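You operate a simulated robot arm through the tools that you are given. There is no shell and no other tool. Be economical: measure what you need, move in short steps, check, and stop when the job is done.

You are at the controls of a simulated robot arm. One attempt, no reset.

## Task
Put things in order on the top of the table by the fence. At the end: the clear jar from the top of the table by the fence stands on top of the silver valve with the orange lever; the clean card in cream stands where the clear jar stood; the green bay card (marked "CLEAN") from the top of the table by the fence stands where the cream card that reads air off stood; the cream card that reads air off stands where the clean card in cream stood; whatever was shut is shut again. Leave all else as you found it, and nothing knocked over.

The check looks at the end state, three seconds after you hand in, the way a careful person would. Anything else that was tipped, shoved, dropped, spilled or broken makes it a failure.

## Robot
A 7-joint arm with a two-finger parallel gripper, fixed in place. Base frame: the origin is at the foot of the arm, x ahead of it, y to its left, z up; the work surface is at about z = 0. Readings come in cm, degrees, newtons and seconds.
With the tool pointing down near the work surface it reaches from about 24 to 62 cm from the base axis. Its first joint turns from -66.0 to 66.0 degrees. Payload 2.6 kg.
The TCP is the grasp point between the finger pads, 3 cm short of the fingertips. In the tool frame z runs along the fingers and y along their closing line. Largest opening 9.4 cm; finger width 2.8, thickness 1; the body of the gripper, 5 by 9.6 cm, starts 5.5 cm behind the TCP.
Orientation is that of the tool frame in the base frame, as [roll, pitch, yaw] about the fixed x, y, z axes, in that order (R = Rz(yaw) Ry(pitch) Rx(roll)). With the fingers straight down and closing along the base's y, the tool's x points along the base's -x, its y along +y and its z along -z.

## Interface
- The arm moves only by the tool send_rows. Its argument "plan" is a list of rows, each a list of 7 numbers: the gripper command, from -1 (fully open) to 1 (shut), values between in proportion, then the shift along the tool's x, y, z in cm, then the turn, a rotation vector about the tool's x, y, z in degrees. In form: [[fingers, x, y, z, rx, ry, rz], ...]. A call has 1 to 20 rows; each row shifts and turns the commanded pose from where the row before left it, along the tool's axes as they then stand. A row lasts 0.2 s, in which the tool goes at most 5 cm and 8.6 degrees; a call with a longer step from one row to the next is refused whole, and so is a gripper value outside its range. Where a pose cannot be reached the arm comes as near as it can. A force on the tool above 40 N (or 10 N above the force at the start of the call, whichever is more), or a blocked arm, ends the call early, and 0.2 s more pass. Each finger travels about 7.2 cm/s and halts on what it meets, pressing with about 32 N; the grip force reading is that of the motor and also rises with nothing between the fingers. The clock runs only during rows and for 0.2 s after the last one: add rows that do not move to give the fingers time. The reply holds the time, the measured pose of the TCP, the force on the tool along the base axes, the opening and the grip force, in the units named above and with some noise, and new pictures: "show" is both (left out), scene, wrist or none.
- Cameras (640 x 400 px; columns grow to the right, rows downward): "scene" is fixed at [3.31, 42.89, 57.23]; the picture's right is [-0.80, -0.60, 0.00], its down [-0.30, 0.40, -0.87] and it looks along [0.52, -0.69, -0.50] (base axes); focal length 357 px, centre (320, 200). "wrist" rides on the gripper at [7.6, 1.4, -10.3] in the tool frame; the picture's right is [-0.18, 0.98, 0.00], its down [-0.75, -0.14, -0.64] and it looks along [-0.63, -0.12, 0.77] (tool axes); focal length 243 px, centre (320, 200). There is no depth. A picture from a camera that has moved, and an enlarged one, comes with that camera's place and axes in the base frame and with its lens.
- close_up(camera, box): a new picture of the part [left, top, right, bottom] of that camera's present view, enlarged. No time passes.
- close_job(): hands the job in; it is judged then, once.

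Work in short steps. Places have to be worked out from the pictures, the camera data and where the tool is seen: move nearer, look again, correct. Check each grasp and each placing, and mend what went wrong. You have 120 turns and 170 pictures in all, those below and enlarged ones among them. Open the gripper and draw the arm clear of the work before you hand the job in, unless the task says otherwise; then end with one line.

The tools are called after "Emit:" as name(argument=value, ...) on one line, values as JSON. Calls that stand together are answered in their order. send_rows: Moves the arm, as the interface text tells. Its arguments: {"type":"object","properties":{"plan":{"type":"array","items":{"type":"array","items":{"type":"number"}}},"show":{"type":"string","enum":["both","scene","wrist","none"]}},"required":["plan"]} The other tools are called the same way: close_up (camera, box) takes an enlarged picture of a part of a camera's view; close_job () hands the job in.

At the start:

```text
time: 0.0
tcp_pos: [42.71, -0.8, 32.51]
tool_rot: [-180.0, 0.0, -179.9]
wrist_force: [0.7, -0.2, -0.5]
grip_width: 9.4
gripper_force: 0.0
```

scene: 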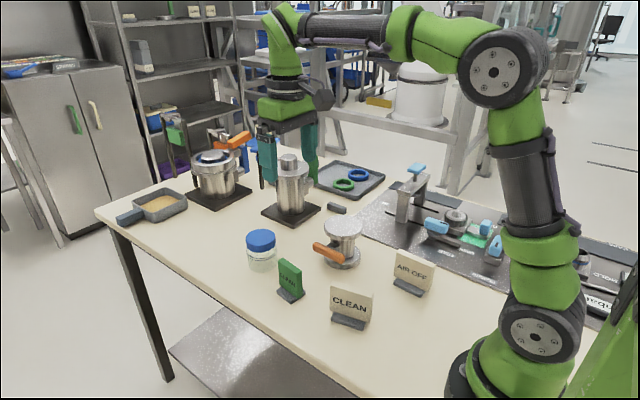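
wrist: 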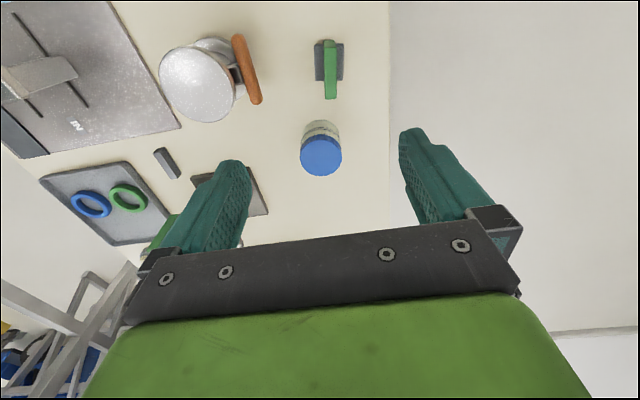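

I begin by taking close looks at the table to identify the items.

Emit:
close_up(camera="scene", box=[230, 200, 450, 338])

Emit:
close_up(camera="scene", box=[110, 110, 350, 260])

Emit:
close_up(camera="scene", box=[360, 150, 640, 325])

```text
2.90 times, centred on (340, 269) of scene
camera zoom: at [3.31, 42.89, 57.23], right [-0.8, -0.6, 0.0], down [-0.3, 0.4, -0.87], along [0.52, -0.69, -0.5], focal length 1035 px, centre (262, 0)
```

zoom: 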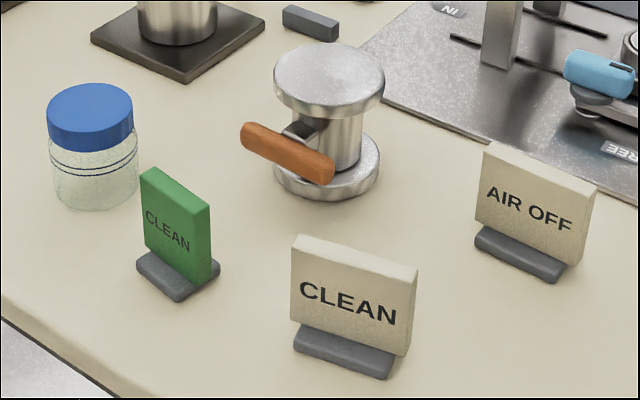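

```text
2.67 times, centred on (230, 185) of scene
camera zoom: at [3.31, 42.89, 57.23], right [-0.8, -0.6, 0.0], down [-0.3, 0.4, -0.87], along [0.52, -0.69, -0.5], focal length 952 px, centre (560, 240)
```

zoom: 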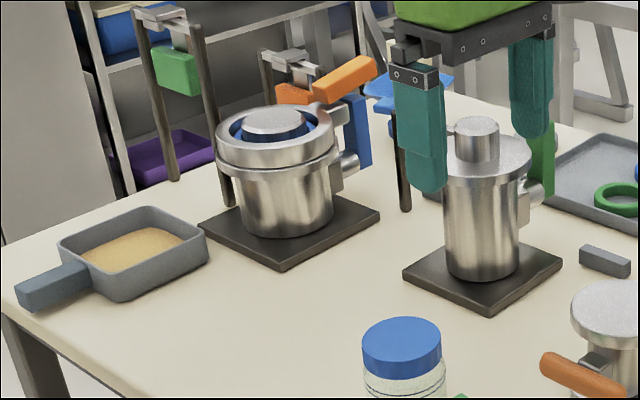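

```text
2.29 times, centred on (500, 238) of scene
camera zoom: at [3.31, 42.89, 57.23], right [-0.8, -0.6, 0.0], down [-0.3, 0.4, -0.87], along [0.52, -0.69, -0.5], focal length 816 px, centre (-91, 114)
```

zoom: 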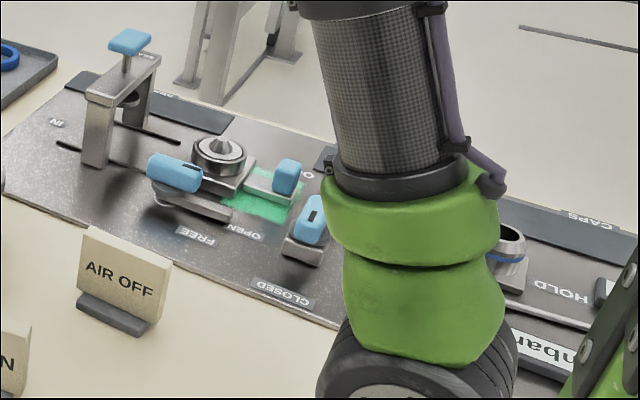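

Jar judged at about (54.3,-2.5), 9 cm tall, and the valve disc at about (40.5,-16), top z≈10. I'll move above the jar and look again.

Emit:
send_rows(plan=[[-1, -2.9, -0.4, 3, 0, 0, 0], [-1, -2.9, -0.4, 3, 0, 0, 0], [-1, -2.9, -0.4, 3, 0, 0, 0], [-1, -2.8, -0.5, 3, 0, 0, 0], [-1, 0, 0, 1, 0, 0, 0], [-1, 0, 0, 0, 0, 0, 0]])

```text
time: 1.4
tcp_pos: [54.09, -2.41, 19.52]
tool_rot: [179.9, -0.1, 180.0]
wrist_force: [0.0, 0.0, 0.5]
grip_width: 9.41
gripper_force: 0.1
camera wrist: at [46.65, -0.97, 29.77], right [0.18, 0.98, 0.0], down [0.75, -0.14, 0.64], along [0.63, -0.12, -0.77], focal length 243 px, centre (320, 200)
```

scene: 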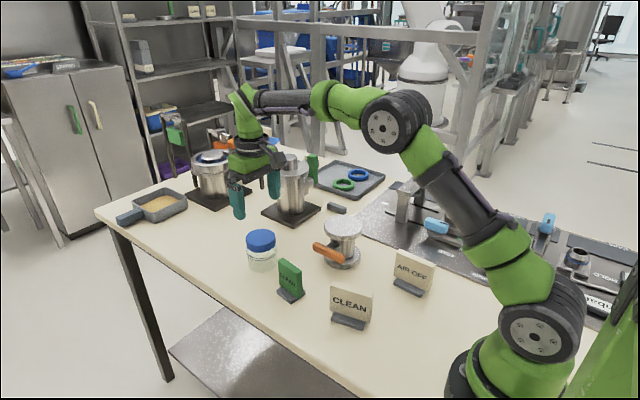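
wrist: 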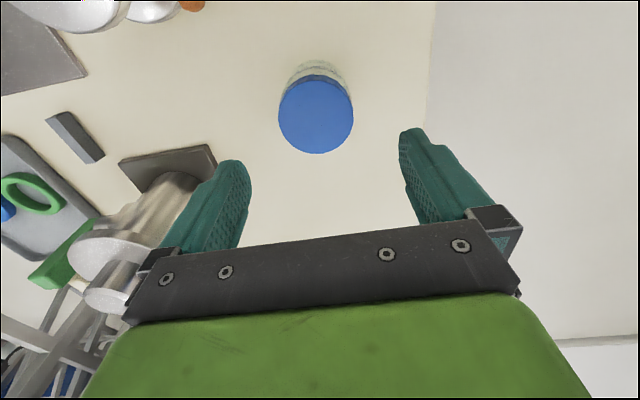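

The lid sits at about (54.1,-2.7), between the fingers. I descend to z≈5 around the jar.

Emit:
send_rows(plan=[[-1, 0, -0.3, 3, 0, 0, 0], [-1, 0, 0, 3, 0, 0, 0], [-1, 0, 0, 3, 0, 0, 0], [-1, 0, 0, 3, 0, 0, 0], [-1, 0, 0, 2.5, 0, 0, 0], [-1, 0, 0, 0, 0, 0, 0], [-1, 0, 0, 0, 0, 0, 0]])

```text
time: 3.0
tcp_pos: [54.01, -2.88, 5.03]
tool_rot: [-180.0, 0.1, -180.0]
wrist_force: [-0.1, -0.6, 0.4]
grip_width: 9.38
gripper_force: 0.0
camera wrist: at [46.6, -1.27, 15.35], right [0.18, 0.98, 0.0], down [0.75, -0.14, 0.64], along [0.63, -0.12, -0.77], focal length 243 px, centre (320, 200)
```

scene: 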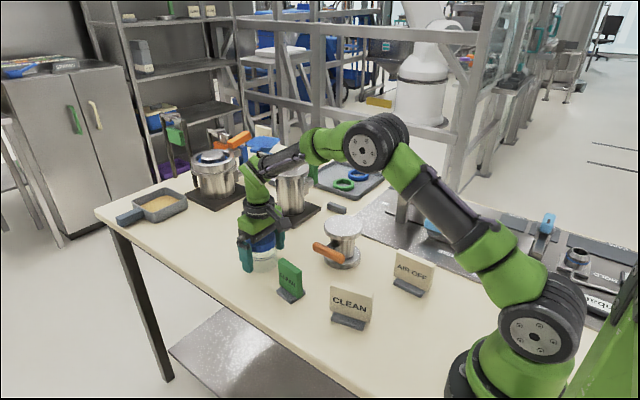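
wrist: 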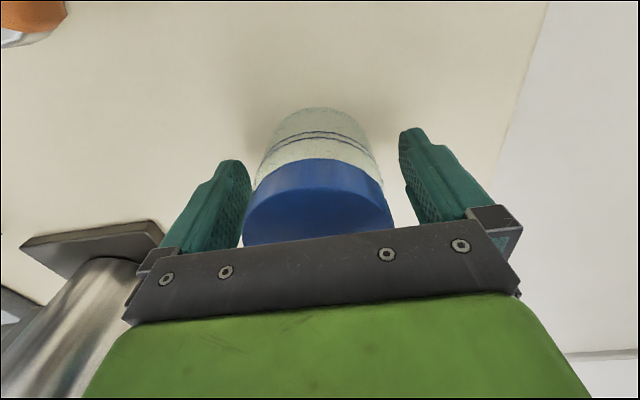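

The jar is centred between the fingers with clearance, so I close.

Emit:
send_rows(plan=[[1, 0, 0, 0, 0, 0, 0], [1, 0, 0, 0, 0, 0, 0], [1, 0, 0, 0, 0, 0, 0], [1, 0, 0, 0, 0, 0, 0]], show="wrist")

```text
time: 4.0
tcp_pos: [54.03, -2.71, 5.04]
tool_rot: [179.9, 0.0, 180.0]
wrist_force: [-0.2, -0.4, 0.2]
grip_width: 7.41
gripper_force: 31.7
camera wrist: at [46.6, -1.28, 15.36], right [0.18, 0.98, 0.0], down [0.75, -0.14, 0.64], along [0.63, -0.12, -0.77], focal length 243 px, centre (320, 200)
```

wrist: 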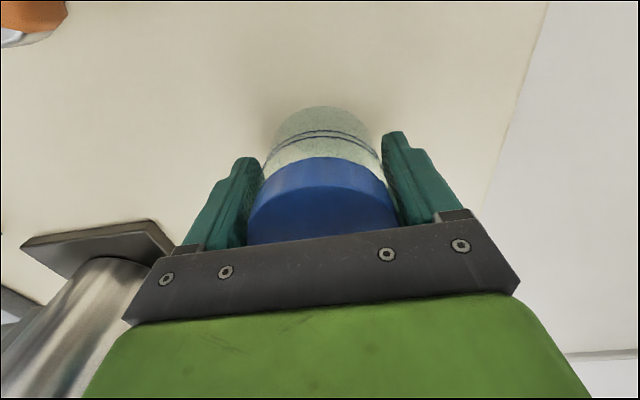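

Gripped at 7.4 cm. I lift 15 cm and check.

Emit:
send_rows(plan=[[1, 0, 0, -1, 0, 0, 0], [1, 0, 0, -3, 0, 0, 0], [1, 0, 0, -4, 0, 0, 0], [1, 0, 0, -4, 0, 0, 0], [1, 0, 0, -3, 0, 0, 0], [1, 0, 0, 0, 0, 0, 0]])

```text
time: 5.4
tcp_pos: [54.15, -2.86, 20.27]
tool_rot: [180.0, 0.1, -179.9]
wrist_force: [0.0, -1.6, -3.1]
grip_width: 7.39
gripper_force: 32.0
camera wrist: at [46.62, -1.27, 30.47], right [0.18, 0.98, 0.0], down [0.75, -0.14, 0.64], along [0.63, -0.12, -0.77], focal length 243 px, centre (320, 200)
```

scene: 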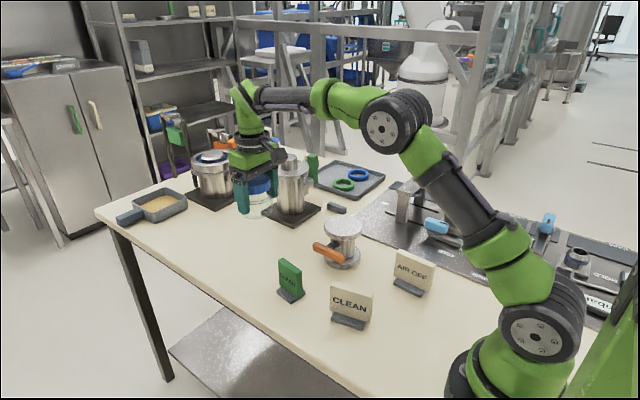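
wrist: 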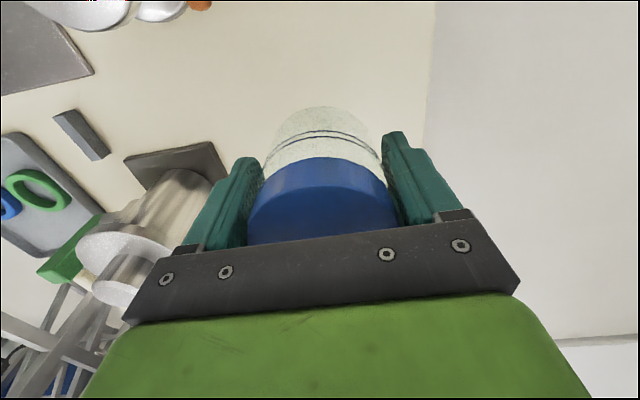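

Jar is held level. I carry it over the valve at about (40.4,-16).

Emit:
send_rows(plan=[[1, 2, -2, 0, 0, 0, 0], [1, 2.9, -2.7, 0, 0, 0, 0], [1, 2.9, -2.8, 0, 0, 0, 0], [1, 2.9, -2.8, 0, 0, 0, 0], [1, 2.9, -2.8, 0, 0, 0, 0], [1, 0, 0, 0, 0, 0, 0], [1, 0, 0, 0, 0, 0, 0]])

Emit:
close_up(camera="scene", box=[270, 150, 430, 250])

```text
time: 7.0
tcp_pos: [40.89, -15.74, 20.07]
tool_rot: [180.0, 0.0, 180.0]
wrist_force: [0.6, 1.1, -2.9]
grip_width: 7.4
gripper_force: 32.3
camera wrist: at [33.28, -14.26, 30.28], right [0.18, 0.98, 0.0], down [0.75, -0.14, 0.64], along [0.63, -0.12, -0.77], focal length 243 px, centre (320, 200)
```

scene: 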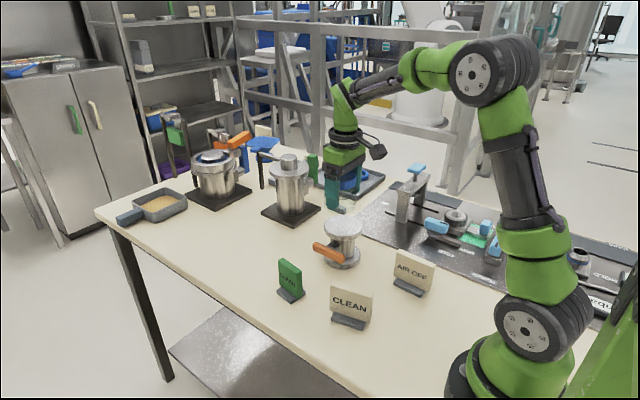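
wrist: 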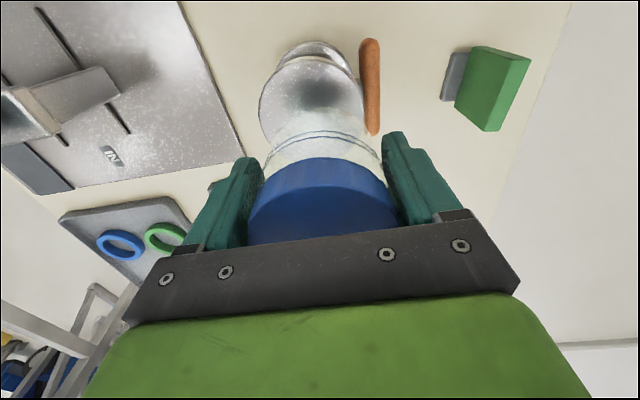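

```text
4.00 times, centred on (350, 200) of scene
camera zoom: at [3.31, 42.89, 57.23], right [-0.8, -0.6, 0.0], down [-0.3, 0.4, -0.87], along [0.52, -0.69, -0.5], focal length 1428 px, centre (200, 200)
```

zoom: 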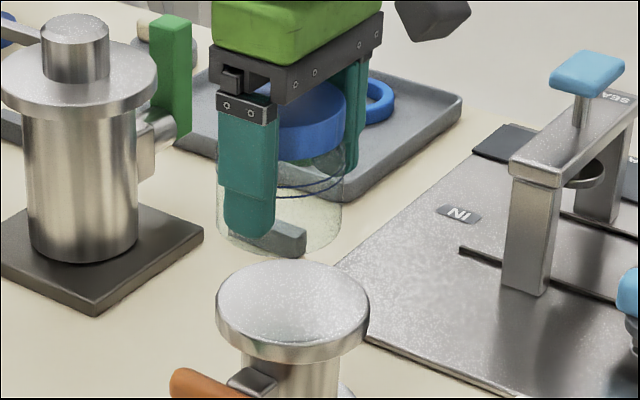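

Comparing jar bottom and disc in both views, the disc centre is about (39.8,-15.95). I correct and descend to about 1 cm above.

Emit:
send_rows(plan=[[1, 1.05, -0.2, 0, 0, 0, 0], [1, 0, 0, 2, 0, 0, 0], [1, 0, 0, 1.5, 0, 0, 0], [1, 0, 0, 0, 0, 0, 0], [1, 0, 0, 0, 0, 0, 0]])

Emit:
close_up(camera="scene", box=[270, 180, 430, 280])

```text
time: 8.2
tcp_pos: [39.52, -16.06, 16.45]
tool_rot: [179.9, -0.1, 180.0]
wrist_force: [-0.9, 0.7, -2.5]
grip_width: 7.4
gripper_force: 32.2
camera wrist: at [32.06, -14.6, 26.74], right [0.18, 0.98, 0.0], down [0.75, -0.14, 0.64], along [0.63, -0.12, -0.77], focal length 243 px, centre (320, 200)
```

scene: 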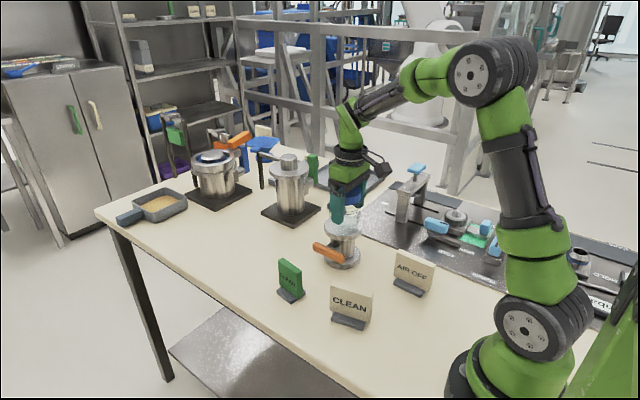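
wrist: 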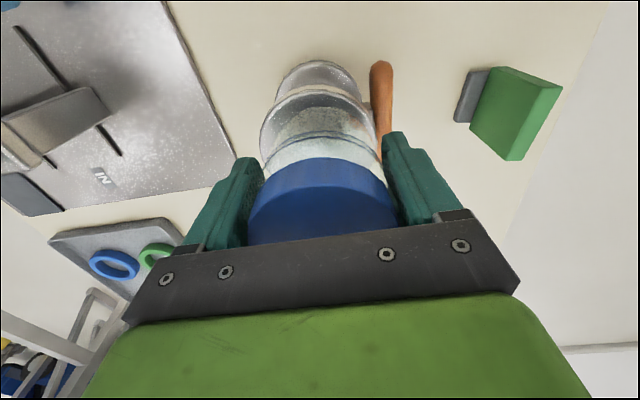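

```text
4.00 times, centred on (350, 230) of scene
camera zoom: at [3.31, 42.89, 57.23], right [-0.8, -0.6, 0.0], down [-0.3, 0.4, -0.87], along [0.52, -0.69, -0.5], focal length 1428 px, centre (200, 80)
```

zoom: 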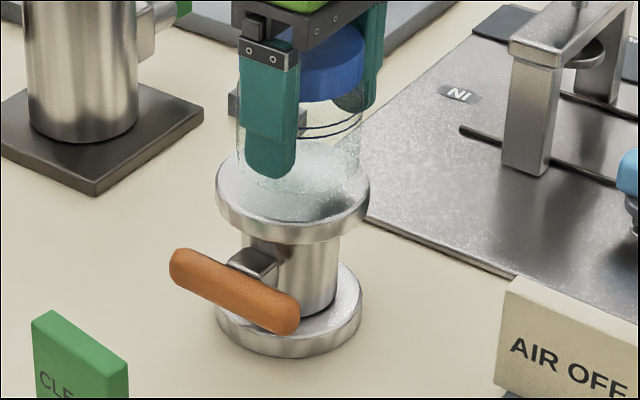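

Jar is near centred, slightly off to the scene-right; I nudge +0.3 in x and lower in small steps to contact.

Emit:
send_rows(plan=[[1, -0.3, 0.1, 0, 0, 0, 0], [1, 0, 0, 0.4, 0, 0, 0], [1, 0, 0, 0.3, 0, 0, 0], [1, 0, 0, 0.2, 0, 0, 0], [1, 0, 0, 0, 0, 0, 0]])

Emit:
close_up(camera="scene", box=[290, 180, 390, 242])

```text
time: 9.4
tcp_pos: [39.83, -15.96, 15.53]
tool_rot: [180.0, 0.0, 180.0]
wrist_force: [-0.1, -1.1, -3.1]
grip_width: 7.39
gripper_force: 31.9
camera wrist: at [32.3, -14.48, 25.85], right [0.18, 0.98, 0.0], down [0.75, -0.14, 0.64], along [0.63, -0.12, -0.77], focal length 243 px, centre (320, 200)
```

scene: 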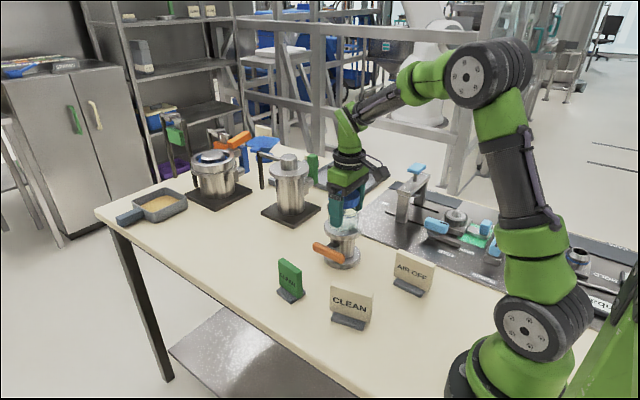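
wrist: 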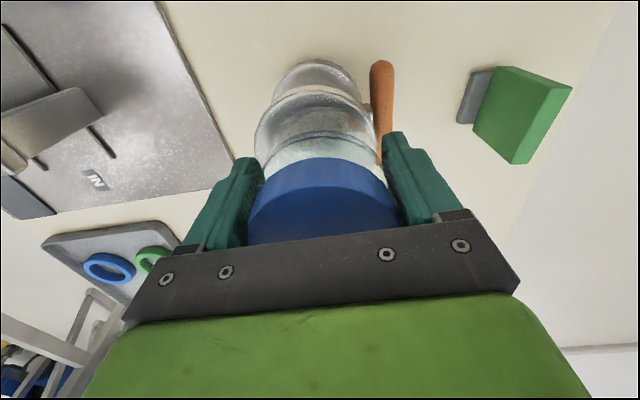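

```text
6.40 times, centred on (340, 211) of scene
camera zoom: at [3.31, 42.89, 57.23], right [-0.8, -0.6, 0.0], down [-0.3, 0.4, -0.87], along [0.52, -0.69, -0.5], focal length 2286 px, centre (192, 130)
```

zoom: 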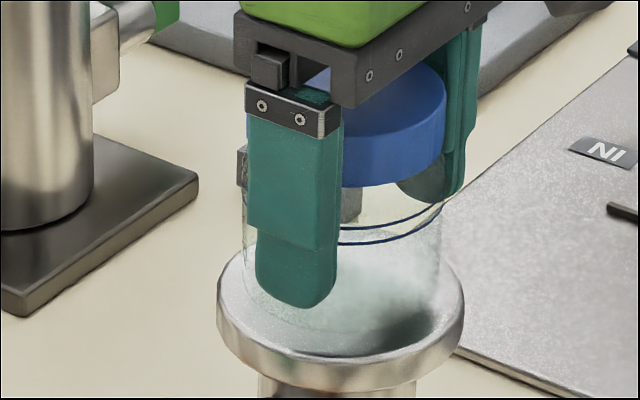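

Laterally centred now. I continue down in small steps, watching force.

Emit:
send_rows(plan=[[1, 0, 0, 0.15, 0, 0, 0], [1, 0, 0, 0.15, 0, 0, 0], [1, 0, 0, 0, 0, 0, 0]], show="none")

Emit:
close_up(camera="scene", box=[290, 180, 390, 242])

```text
time: 10.2
tcp_pos: [39.94, -16.0, 15.32]
tool_rot: [180.0, 0.0, -179.9]
wrist_force: [-0.5, -0.4, -2.6]
grip_width: 7.39
gripper_force: 32.2
```

```text
6.40 times, centred on (340, 211) of scene
camera zoom: at [3.31, 42.89, 57.23], right [-0.8, -0.6, 0.0], down [-0.3, 0.4, -0.87], along [0.52, -0.69, -0.5], focal length 2286 px, centre (192, 130)
```

zoom: 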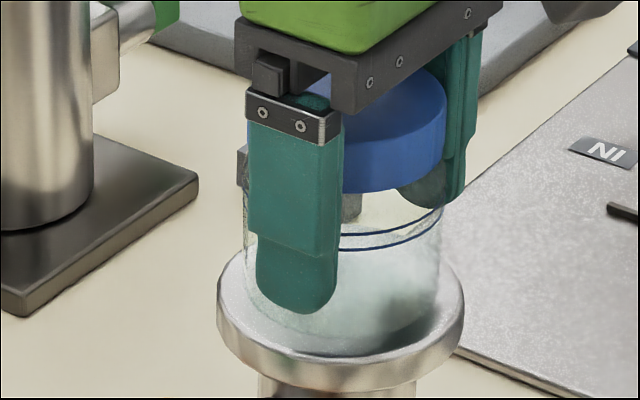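

No contact yet; a few more small steps.

Emit:
send_rows(plan=[[1, 0, 0, 0.15, 0, 0, 0], [1, 0, 0, 0.1, 0, 0, 0], [1, 0, 0, 0, 0, 0, 0]], show="none")

```text
time: 11.0
tcp_pos: [39.76, -16.01, 15.03]
tool_rot: [-179.9, 0.0, -180.0]
wrist_force: [-0.6, -0.1, -1.4]
grip_width: 7.4
gripper_force: 32.3
```

Emit:
send_rows(plan=[[1, 0, 0, 0.1, 0, 0, 0], [1, 0, 0, 0.1, 0, 0, 0], [1, 0, 0, 0, 0, 0, 0]], show="none")

Emit:
close_up(camera="scene", box=[290, 180, 390, 242])

```text
time: 11.8
tcp_pos: [40.06, -16.1, 14.92]
tool_rot: [180.0, 0.2, -180.0]
wrist_force: [-6.4, 2.0, 21.8]
grip_width: 7.42
gripper_force: 32.0
```

```text
6.40 times, centred on (340, 211) of scene
camera zoom: at [3.3, 42.9, 57.23], right [-0.8, -0.6, 0.0], down [-0.3, 0.4, -0.87], along [0.52, -0.69, -0.5], focal length 2286 px, centre (192, 130)
```

zoom: 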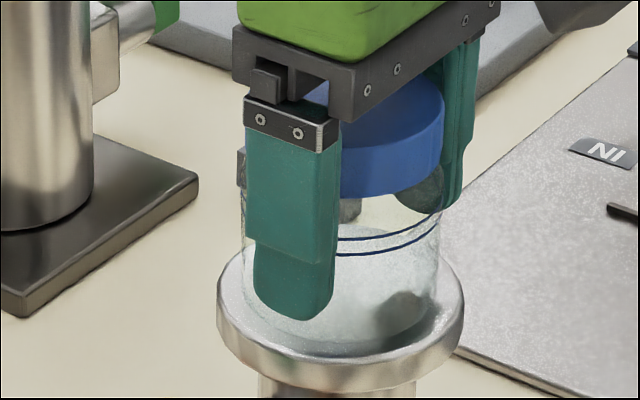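

Contact felt (22 N). I relieve 0.1 cm, open gradually and rise straight up.

Emit:
send_rows(plan=[[1, 0, 0, -0.15, 0, 0, 0], [-0.62, 0, 0, 0, 0, 0, 0], [-0.7, 0, 0, 0, 0, 0, 0], [-0.85, 0, 0, 0, 0, 0, 0], [-1, 0, 0, 0, 0, 0, 0], [-1, 0, 0, 0, 0, 0, 0]])

```text
time: 13.2
tcp_pos: [40.0, -16.05, 15.01]
tool_rot: [180.0, -0.1, -180.0]
wrist_force: [0.1, 0.1, -0.6]
grip_width: 9.42
gripper_force: 0.1
camera wrist: at [32.35, -14.56, 25.3], right [0.18, 0.98, 0.0], down [0.75, -0.14, 0.64], along [0.63, -0.12, -0.77], focal length 243 px, centre (320, 200)
```

scene: 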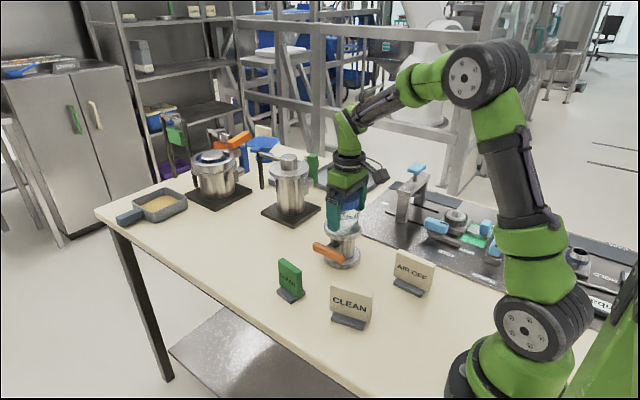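
wrist: 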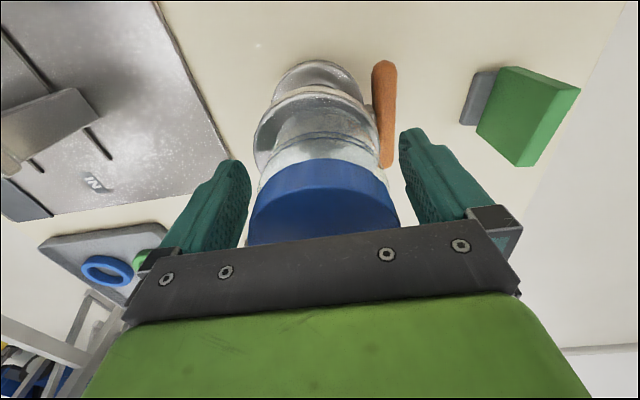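

Jar stands free. I rise straight up, then move over toward the cream CLEAN card with z≈28.

Emit:
send_rows(plan=[[-1, 0, 0, -2, 0, 0, 0], [-1, 0, 0, -4, 0, 0, 0], [-1, 0, 0, -4, 0, 0, 0], [-1, 0, 0, -3, 0, 0, 0], [-1, 2.2, 3.4, 0, 0, 0, 0], [-1, 2.2, 3.4, 0, 0, 0, 0], [-1, 2.2, 3.4, 0, 0, 0, 0], [-1, 2.2, 3.4, 0, 0, 0, 0], [-1, 2.2, 3.4, 0, 0, 0, 0], [-1, 0, 0, 0, 0, 0, 0], [-1, 0, 0, 0, 0, 0, 0]])

Emit:
close_up(camera="scene", box=[230, 200, 450, 338])

```text
time: 15.6
tcp_pos: [28.76, 0.75, 27.87]
tool_rot: [180.0, 0.0, -180.0]
wrist_force: [0.5, -0.3, 0.2]
grip_width: 9.4
gripper_force: 0.1
camera wrist: at [21.23, 2.26, 38.16], right [0.18, 0.98, 0.0], down [0.75, -0.14, 0.64], along [0.63, -0.12, -0.77], focal length 243 px, centre (320, 200)
```

scene: 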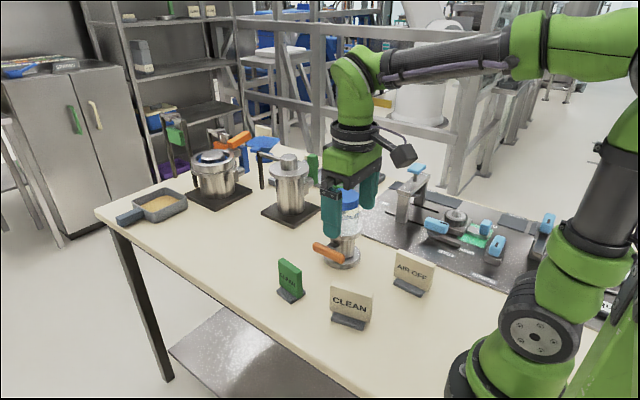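
wrist: 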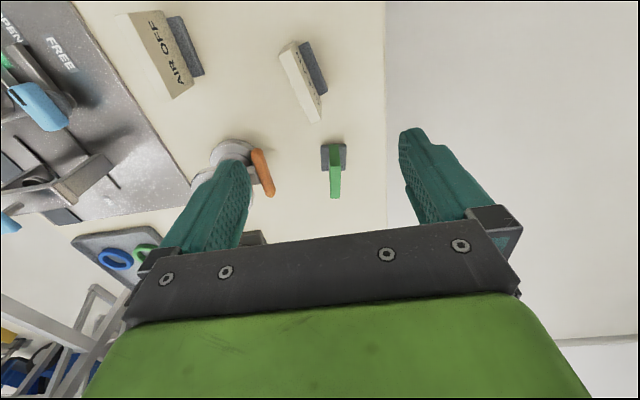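

```text
2.90 times, centred on (340, 269) of scene
camera zoom: at [3.31, 42.89, 57.23], right [-0.8, -0.6, 0.0], down [-0.3, 0.4, -0.87], along [0.52, -0.69, -0.5], focal length 1035 px, centre (262, 0)
```

zoom: 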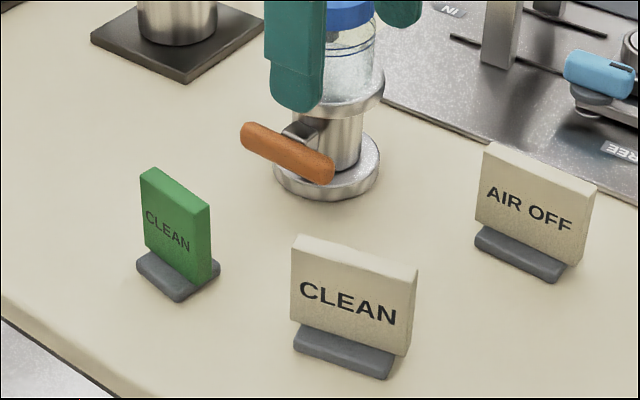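

All three cards are visible in the wrist view; I take an enlarged picture to measure them.

Emit:
close_up(camera="wrist", box=[110, 0, 390, 175])

Emit:
close_up(camera="wrist", box=[260, 20, 388, 100])

Emit:
close_up(camera="wrist", box=[260, 120, 388, 200])

```text
2.29 times, centred on (250, 88) of wrist
camera zoom: at [21.23, 2.26, 38.16], right [0.18, 0.98, 0.0], down [0.75, -0.14, 0.64], along [0.63, -0.12, -0.77], focal length 555 px, centre (480, 457)
```

zoom: 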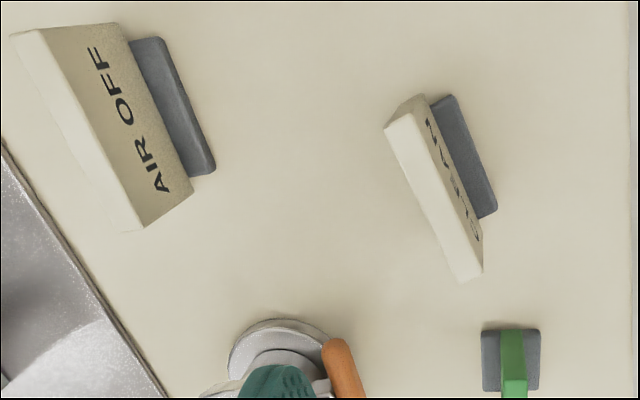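

```text
5.00 times, centred on (324, 60) of wrist
camera zoom: at [21.23, 2.26, 38.16], right [0.18, 0.98, 0.0], down [0.75, -0.14, 0.64], along [0.63, -0.12, -0.77], focal length 1213 px, centre (300, 900)
```

zoom: 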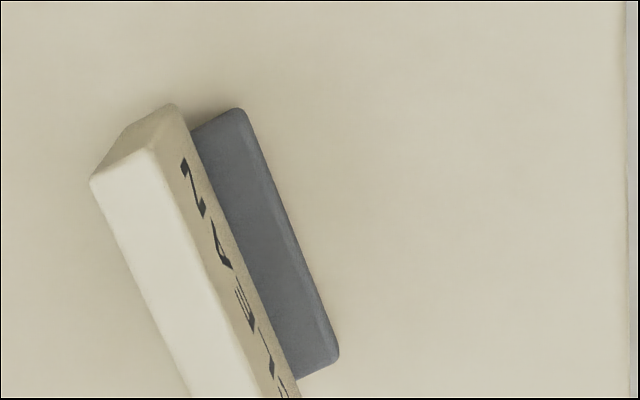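

```text
5.00 times, centred on (324, 160) of wrist
camera zoom: at [21.23, 2.26, 38.16], right [0.18, 0.98, 0.0], down [0.75, -0.14, 0.64], along [0.63, -0.12, -0.77], focal length 1213 px, centre (300, 400)
```

zoom: 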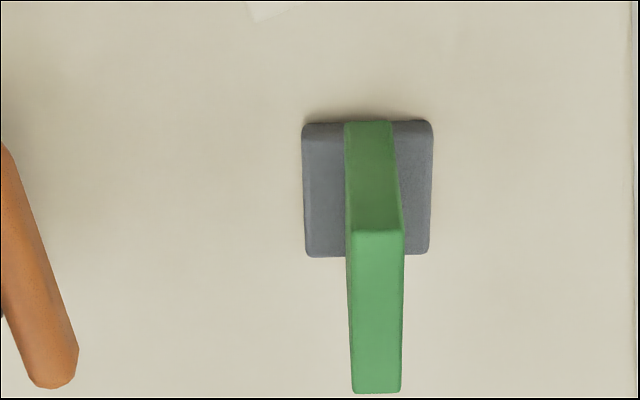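

Measured: cream CLEAN at (29.05,-1.5) yaw ≈13°, green at (43,0.45) yaw ≈-8°, AIR OFF at (23.2,-17.3) yaw ≈-2°, all about 8 cm high. I align above the CLEAN card and go down to z≈16.

Emit:
send_rows(plan=[[-1, -0.3, -2.25, 0, 0, 0, 0], [-1, 0, 0, 0, 0, 0, -6.5], [-1, 0, 0, 0, 0, 0, -6.5], [-1, 0, 0, 4, 0, 0, 0], [-1, 0, 0, 4, 0, 0, 0], [-1, 0, 0, 4, 0, 0, 0], [-1, 0, 0, 0, 0, 0, 0], [-1, 0, 0, 0, 0, 0, 0]])

Emit:
close_up(camera="scene", box=[280, 230, 440, 330])

```text
time: 17.4
tcp_pos: [29.0, -1.1, 16.11]
tool_rot: [-180.0, 0.0, -167.1]
wrist_force: [0.9, 0.6, -0.2]
grip_width: 9.39
gripper_force: 0.0
camera wrist: at [21.41, -1.41, 26.33], right [-0.04, 1.0, 0.0], down [0.77, 0.03, 0.64], along [0.64, 0.03, -0.77], focal length 243 px, centre (320, 200)
```

scene: 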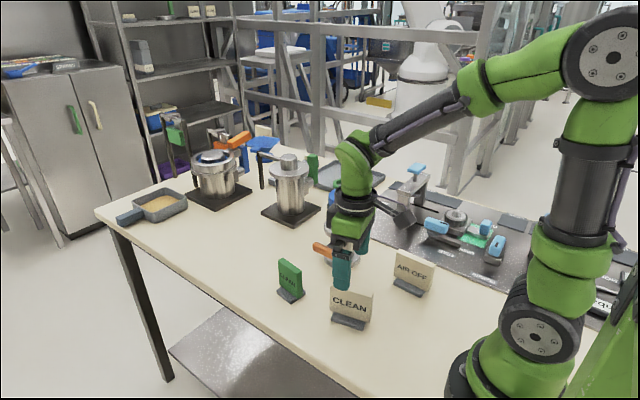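
wrist: 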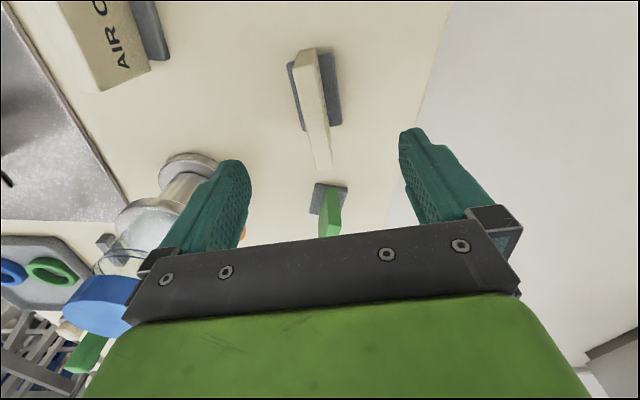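

```text
4.00 times, centred on (360, 280) of scene
camera zoom: at [3.31, 42.89, 57.23], right [-0.8, -0.6, 0.0], down [-0.3, 0.4, -0.87], along [0.52, -0.69, -0.5], focal length 1428 px, centre (160, -120)
```

zoom: 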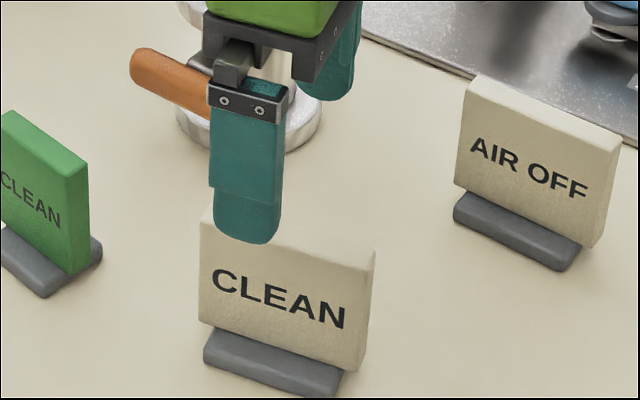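

Emit:
close_up(camera="wrist", box=[240, 30, 400, 130])

Emit:
close_up(camera="wrist", box=[240, 100, 400, 200])

```text
4.00 times, centred on (320, 80) of wrist
camera zoom: at [21.41, -1.41, 26.33], right [-0.04, 1.0, 0.0], down [0.77, 0.03, 0.64], along [0.64, 0.03, -0.77], focal length 970 px, centre (320, 680)
```

zoom: 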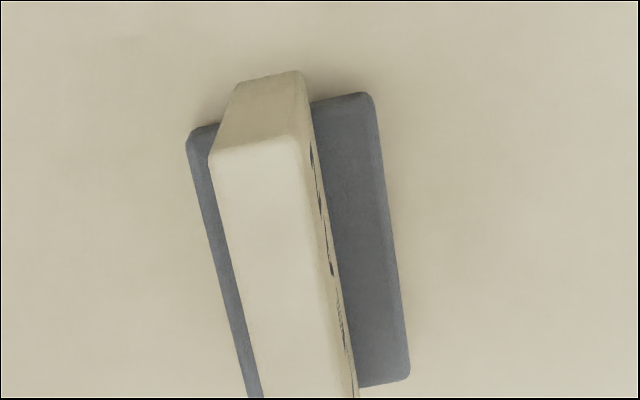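

```text
4.00 times, centred on (320, 150) of wrist
camera zoom: at [21.41, -1.41, 26.33], right [-0.04, 1.0, 0.0], down [0.77, 0.03, 0.64], along [0.64, 0.03, -0.77], focal length 970 px, centre (320, 400)
```

zoom: 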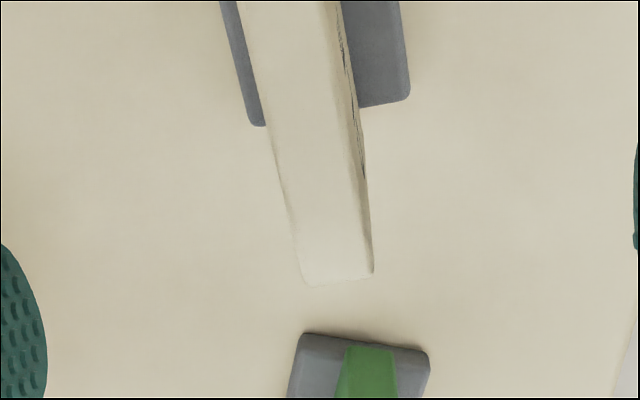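

Card centre (29.1,-1.36), yaw 12.4°. I shift -0.28 along tool y and descend to z≈6.

Emit:
send_rows(plan=[[-1, 0, -0.28, 0, 0, 0, 0], [-1, 0, 0, 3, 0, 0, 0], [-1, 0, 0, 3, 0, 0, 0], [-1, 0, 0, 3, 0, 0, 0], [-1, 0, 0, 1.1, 0, 0, 0], [-1, 0, 0, 0, 0, 0, 0], [-1, 0, 0, 0, 0, 0, 0]])

```text
time: 19.0
tcp_pos: [29.22, -1.55, 5.9]
tool_rot: [180.0, 0.0, -167.0]
wrist_force: [0.6, -0.3, -0.5]
grip_width: 9.44
gripper_force: 0.0
camera wrist: at [21.53, -1.82, 16.19], right [-0.04, 1.0, 0.0], down [0.77, 0.03, 0.64], along [0.64, 0.03, -0.77], focal length 243 px, centre (320, 200)
```

scene: 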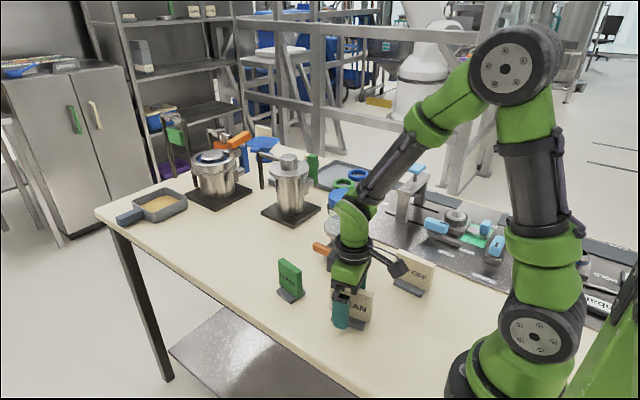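
wrist: 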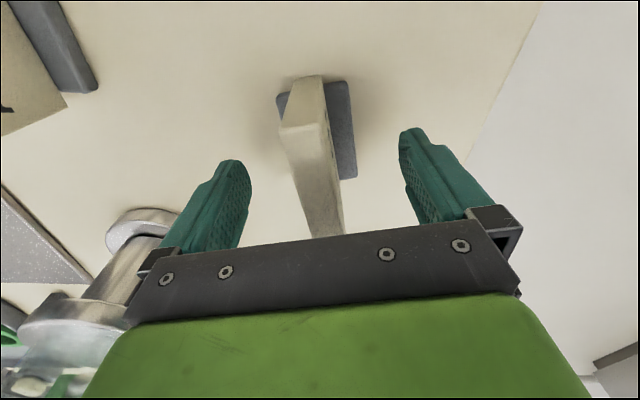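

Card is between the fingers; closing.

Emit:
send_rows(plan=[[0, 0, 0, 0, 0, 0, 0], [0.4, 0, 0, 0, 0, 0, 0], [0.6, 0, 0, 0, 0, 0, 0], [1, 0, 0, 0, 0, 0, 0], [1, 0, 0, 0, 0, 0, 0], [1, 0, 0, 0, 0, 0, 0]], show="wrist")

```text
time: 20.4
tcp_pos: [29.17, -1.57, 5.99]
tool_rot: [180.0, 0.0, -167.0]
wrist_force: [0.4, 0.6, -0.2]
grip_width: 1.97
gripper_force: 32.4
camera wrist: at [21.53, -1.83, 16.21], right [-0.04, 1.0, 0.0], down [0.77, 0.03, 0.64], along [0.64, 0.03, -0.77], focal length 243 px, centre (320, 200)
```

wrist: 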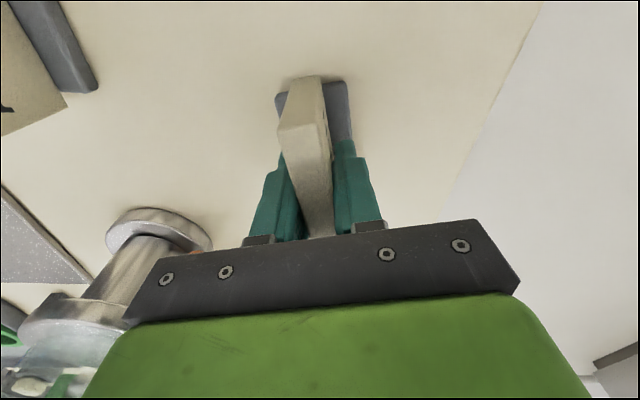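

Gripped at about 2 cm. Lift 14 cm and carry to the jar's old spot (54,-2.75).

Emit:
send_rows(plan=[[1, 0, 0, -1, 0, 0, 0], [1, 0, 0, -3, 0, 0, 0], [1, 0, 0, -4, 0, 0, 0], [1, 0, 0, -4, 0, 0, 0], [1, 0, 0, -2, 0, 0, 0], [1, 0, 0, 0, 0, 0, 0], [1, -2, -0.56, 0, 0, 0, 0], [1, -4, -1.13, 0, 0, 0, 0], [1, -4, -1.13, 0, 0, 0, 0], [1, -4, -1.13, 0, 0, 0, 0], [1, -4, -1.13, 0, 0, 0, 0], [1, -4, -1.13, 0, 0, 0, 0], [1, -1.91, -0.55, 0, 0, 0, 0], [1, 0, 0, 0, 0, 0, 0], [1, 0, 0, 0, 0, 0, 0]])

```text
time: 23.6
tcp_pos: [54.01, -2.77, 19.85]
tool_rot: [-180.0, 0.1, -167.0]
wrist_force: [0.0, 0.2, -1.0]
grip_width: 1.99
gripper_force: 32.3
camera wrist: at [46.41, -2.99, 30.17], right [-0.04, 1.0, 0.0], down [0.77, 0.03, 0.64], along [0.64, 0.03, -0.77], focal length 243 px, centre (320, 200)
```

scene: 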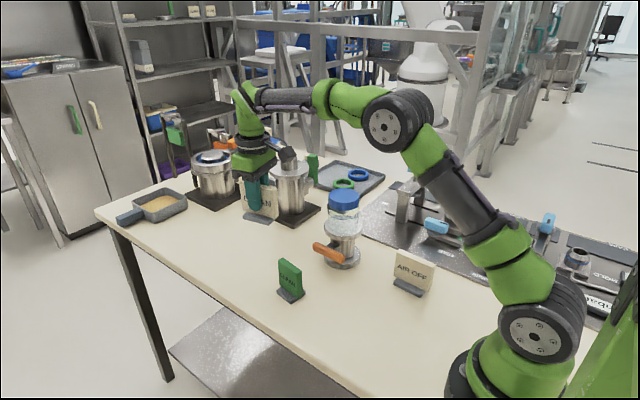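
wrist: 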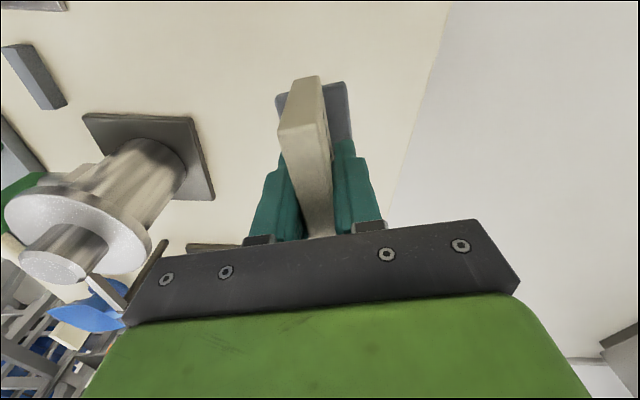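

The card hangs level at the jar spot, and the jar sits well on the valve. Descend to z≈6.3.

Emit:
send_rows(plan=[[1, 0, 0, 3, 0, 0, 0], [1, 0, 0, 4, 0, 0, 0], [1, 0, 0, 4, 0, 0, 0], [1, 0, 0, 2, 0, 0, 0], [1, 0, 0, 0.5, 0, 0, 0], [1, 0, 0, 0, 0, 0, 0], [1, 0, 0, 0, 0, 0, 0]])

Emit:
close_up(camera="scene", box=[200, 200, 360, 300])

```text
time: 25.2
tcp_pos: [54.12, -2.8, 6.35]
tool_rot: [-180.0, 0.0, -167.0]
wrist_force: [0.8, 0.3, -1.1]
grip_width: 1.96
gripper_force: 31.9
camera wrist: at [46.42, -3.09, 16.7], right [-0.04, 1.0, 0.0], down [0.77, 0.03, 0.64], along [0.64, 0.03, -0.77], focal length 243 px, centre (320, 200)
```

scene: 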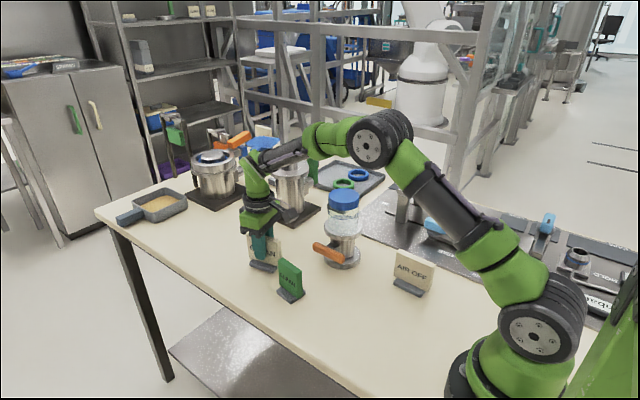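
wrist: 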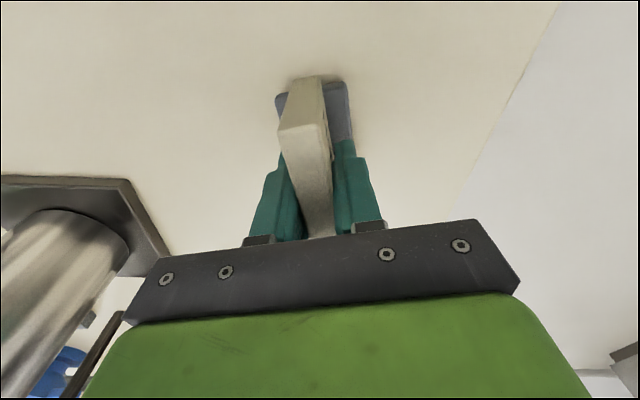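

```text
4.00 times, centred on (280, 250) of scene
camera zoom: at [3.31, 42.89, 57.23], right [-0.8, -0.6, 0.0], down [-0.3, 0.4, -0.87], along [0.52, -0.69, -0.5], focal length 1428 px, centre (480, 0)
```

zoom: 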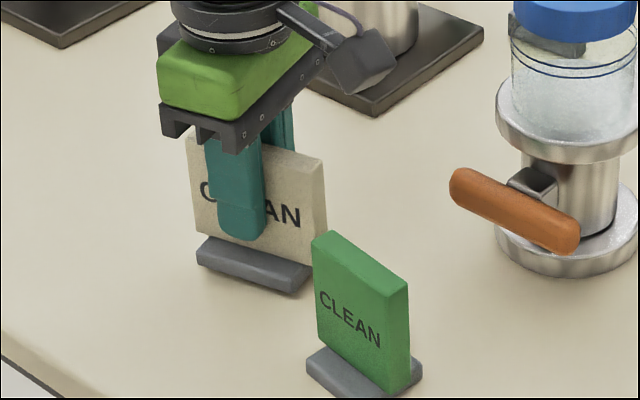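

Clear of the green card. Lower in small steps to contact.

Emit:
send_rows(plan=[[1, 0, 0, 0.15, 0, 0, 0], [1, 0, 0, 0.15, 0, 0, 0], [1, 0, 0, 0, 0, 0, 0]], show="none")

```text
time: 26.0
tcp_pos: [53.99, -2.83, 6.07]
tool_rot: [-180.0, 0.0, -167.1]
wrist_force: [-0.2, -0.2, -0.3]
grip_width: 1.97
gripper_force: 31.4
```

Emit:
send_rows(plan=[[1, 0, 0, 0.1, 0, 0, 0], [1, 0, 0, 0.05, 0, 0, 0], [1, 0, 0, 0, 0, 0, 0]], show="none")

```text
time: 26.8
tcp_pos: [54.01, -2.8, 5.96]
tool_rot: [-180.0, 0.0, -167.0]
wrist_force: [0.1, 0.1, -1.3]
grip_width: 1.96
gripper_force: 32.4
```

Emit:
send_rows(plan=[[1, 0, 0, 0.08, 0, 0, 0], [1, 0, 0, 0, 0, 0, 0]], show="none")

```text
time: 27.4
tcp_pos: [53.94, -2.85, 5.87]
tool_rot: [-180.0, 0.0, -167.1]
wrist_force: [-1.5, -0.9, 6.4]
grip_width: 1.97
gripper_force: 32.2
```

Contact (6 N). Open gradually and then rise.

Emit:
send_rows(plan=[[0.5, 0, 0, 0, 0, 0, 0], [0.3, 0, 0, 0, 0, 0, 0], [-0.2, 0, 0, 0, 0, 0, 0], [-0.8, 0, 0, 0, 0, 0, 0], [-0.8, 0, 0, 0, 0, 0, 0], [-0.8, 0, 0, -2, 0, 0, 0], [-0.8, 0, 0, -4, 0, 0, 0], [-0.8, 0, 0, -4, 0, 0, 0], [-0.8, 0, 0, -4, 0, 0, 0], [-0.8, 0, 0, 0, 0, 0, 0]])

Emit:
close_up(camera="scene", box=[200, 200, 360, 300])

```text
time: 29.6
tcp_pos: [53.98, -2.86, 19.87]
tool_rot: [-180.0, 0.0, -167.0]
wrist_force: [-0.7, 0.9, -0.4]
grip_width: 8.46
gripper_force: 0.1
camera wrist: at [46.47, -3.12, 30.1], right [-0.04, 1.0, 0.0], down [0.77, 0.03, 0.64], along [0.64, 0.03, -0.77], focal length 243 px, centre (320, 200)
```

scene: 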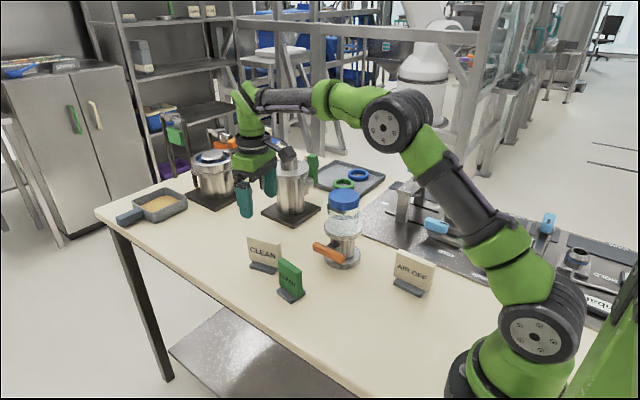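
wrist: 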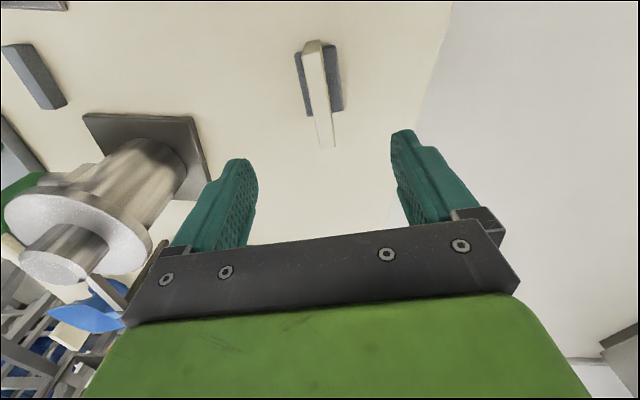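

```text
4.00 times, centred on (280, 250) of scene
camera zoom: at [3.31, 42.89, 57.23], right [-0.8, -0.6, 0.0], down [-0.3, 0.4, -0.87], along [0.52, -0.69, -0.5], focal length 1428 px, centre (480, 0)
```

zoom: 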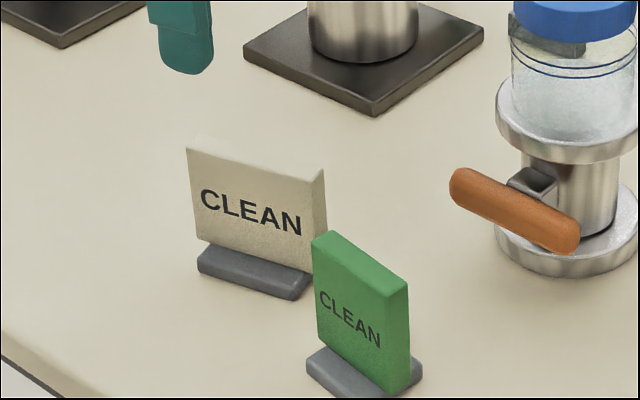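

CLEAN card stands well. I rise, turn to yaw -2°, and go over AIR OFF at (23.2,-17.3), high above the jar.

Emit:
send_rows(plan=[[-0.8, 0, 0, -4, 0, 0, 7.5], [-0.8, 0, 0, -4, 0, 0, 7.5], [-0.8, 0, 0, 0, 0, 0, 0], [-1, 3.785, -1.934, 0, 0, 0, 0], [-1, 3.785, -1.934, 0, 0, 0, 0], [-1, 3.785, -1.934, 0, 0, 0, 0], [-1, 3.785, -1.934, 0, 0, 0, 0], [-1, 3.785, -1.934, 0, 0, 0, 0], [-1, 3.785, -1.934, 0, 0, 0, 0], [-1, 3.785, -1.934, 0, 0, 0, 0], [-1, 3.785, -1.934, 0, 0, 0, 0], [-1, 0, 0, 0, 0, 0, 0], [-1, 0, 0, 0, 0, 0, 0]])

Emit:
close_up(camera="wrist", box=[240, 30, 400, 130])

```text
time: 32.4
tcp_pos: [23.06, -17.15, 27.83]
tool_rot: [-180.0, 0.1, 178.0]
wrist_force: [0.4, 0.5, -0.4]
grip_width: 9.39
gripper_force: 0.1
camera wrist: at [15.57, -15.39, 38.16], right [0.22, 0.98, 0.0], down [0.75, -0.17, 0.64], along [0.63, -0.14, -0.77], focal length 243 px, centre (320, 200)
```

scene: 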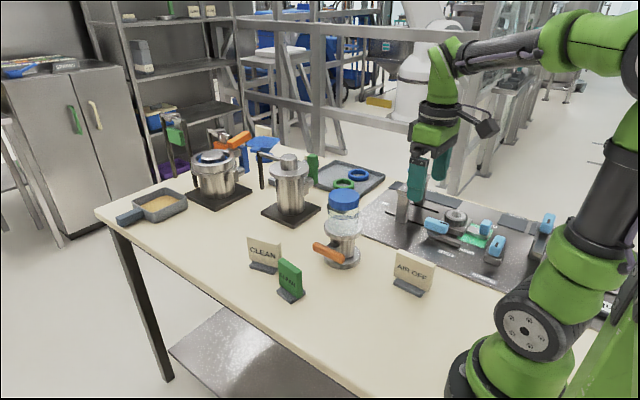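
wrist: 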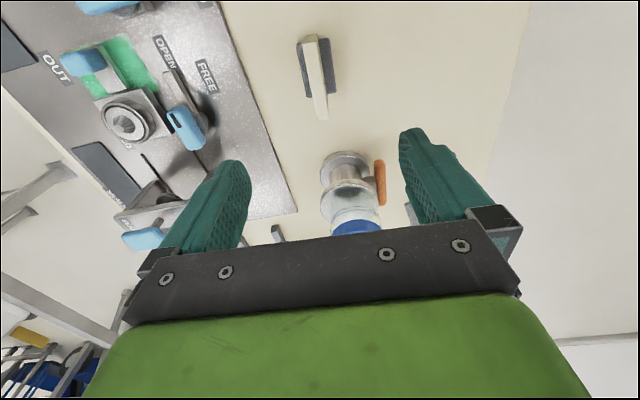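

```text
4.00 times, centred on (320, 80) of wrist
camera zoom: at [15.57, -15.39, 38.16], right [0.22, 0.98, 0.0], down [0.75, -0.17, 0.64], along [0.63, -0.14, -0.77], focal length 970 px, centre (320, 680)
```

zoom: 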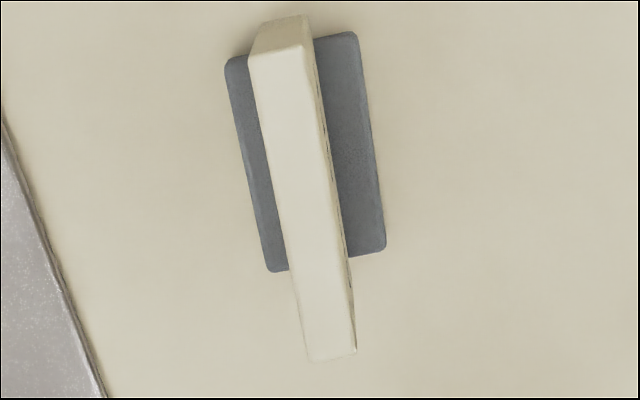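

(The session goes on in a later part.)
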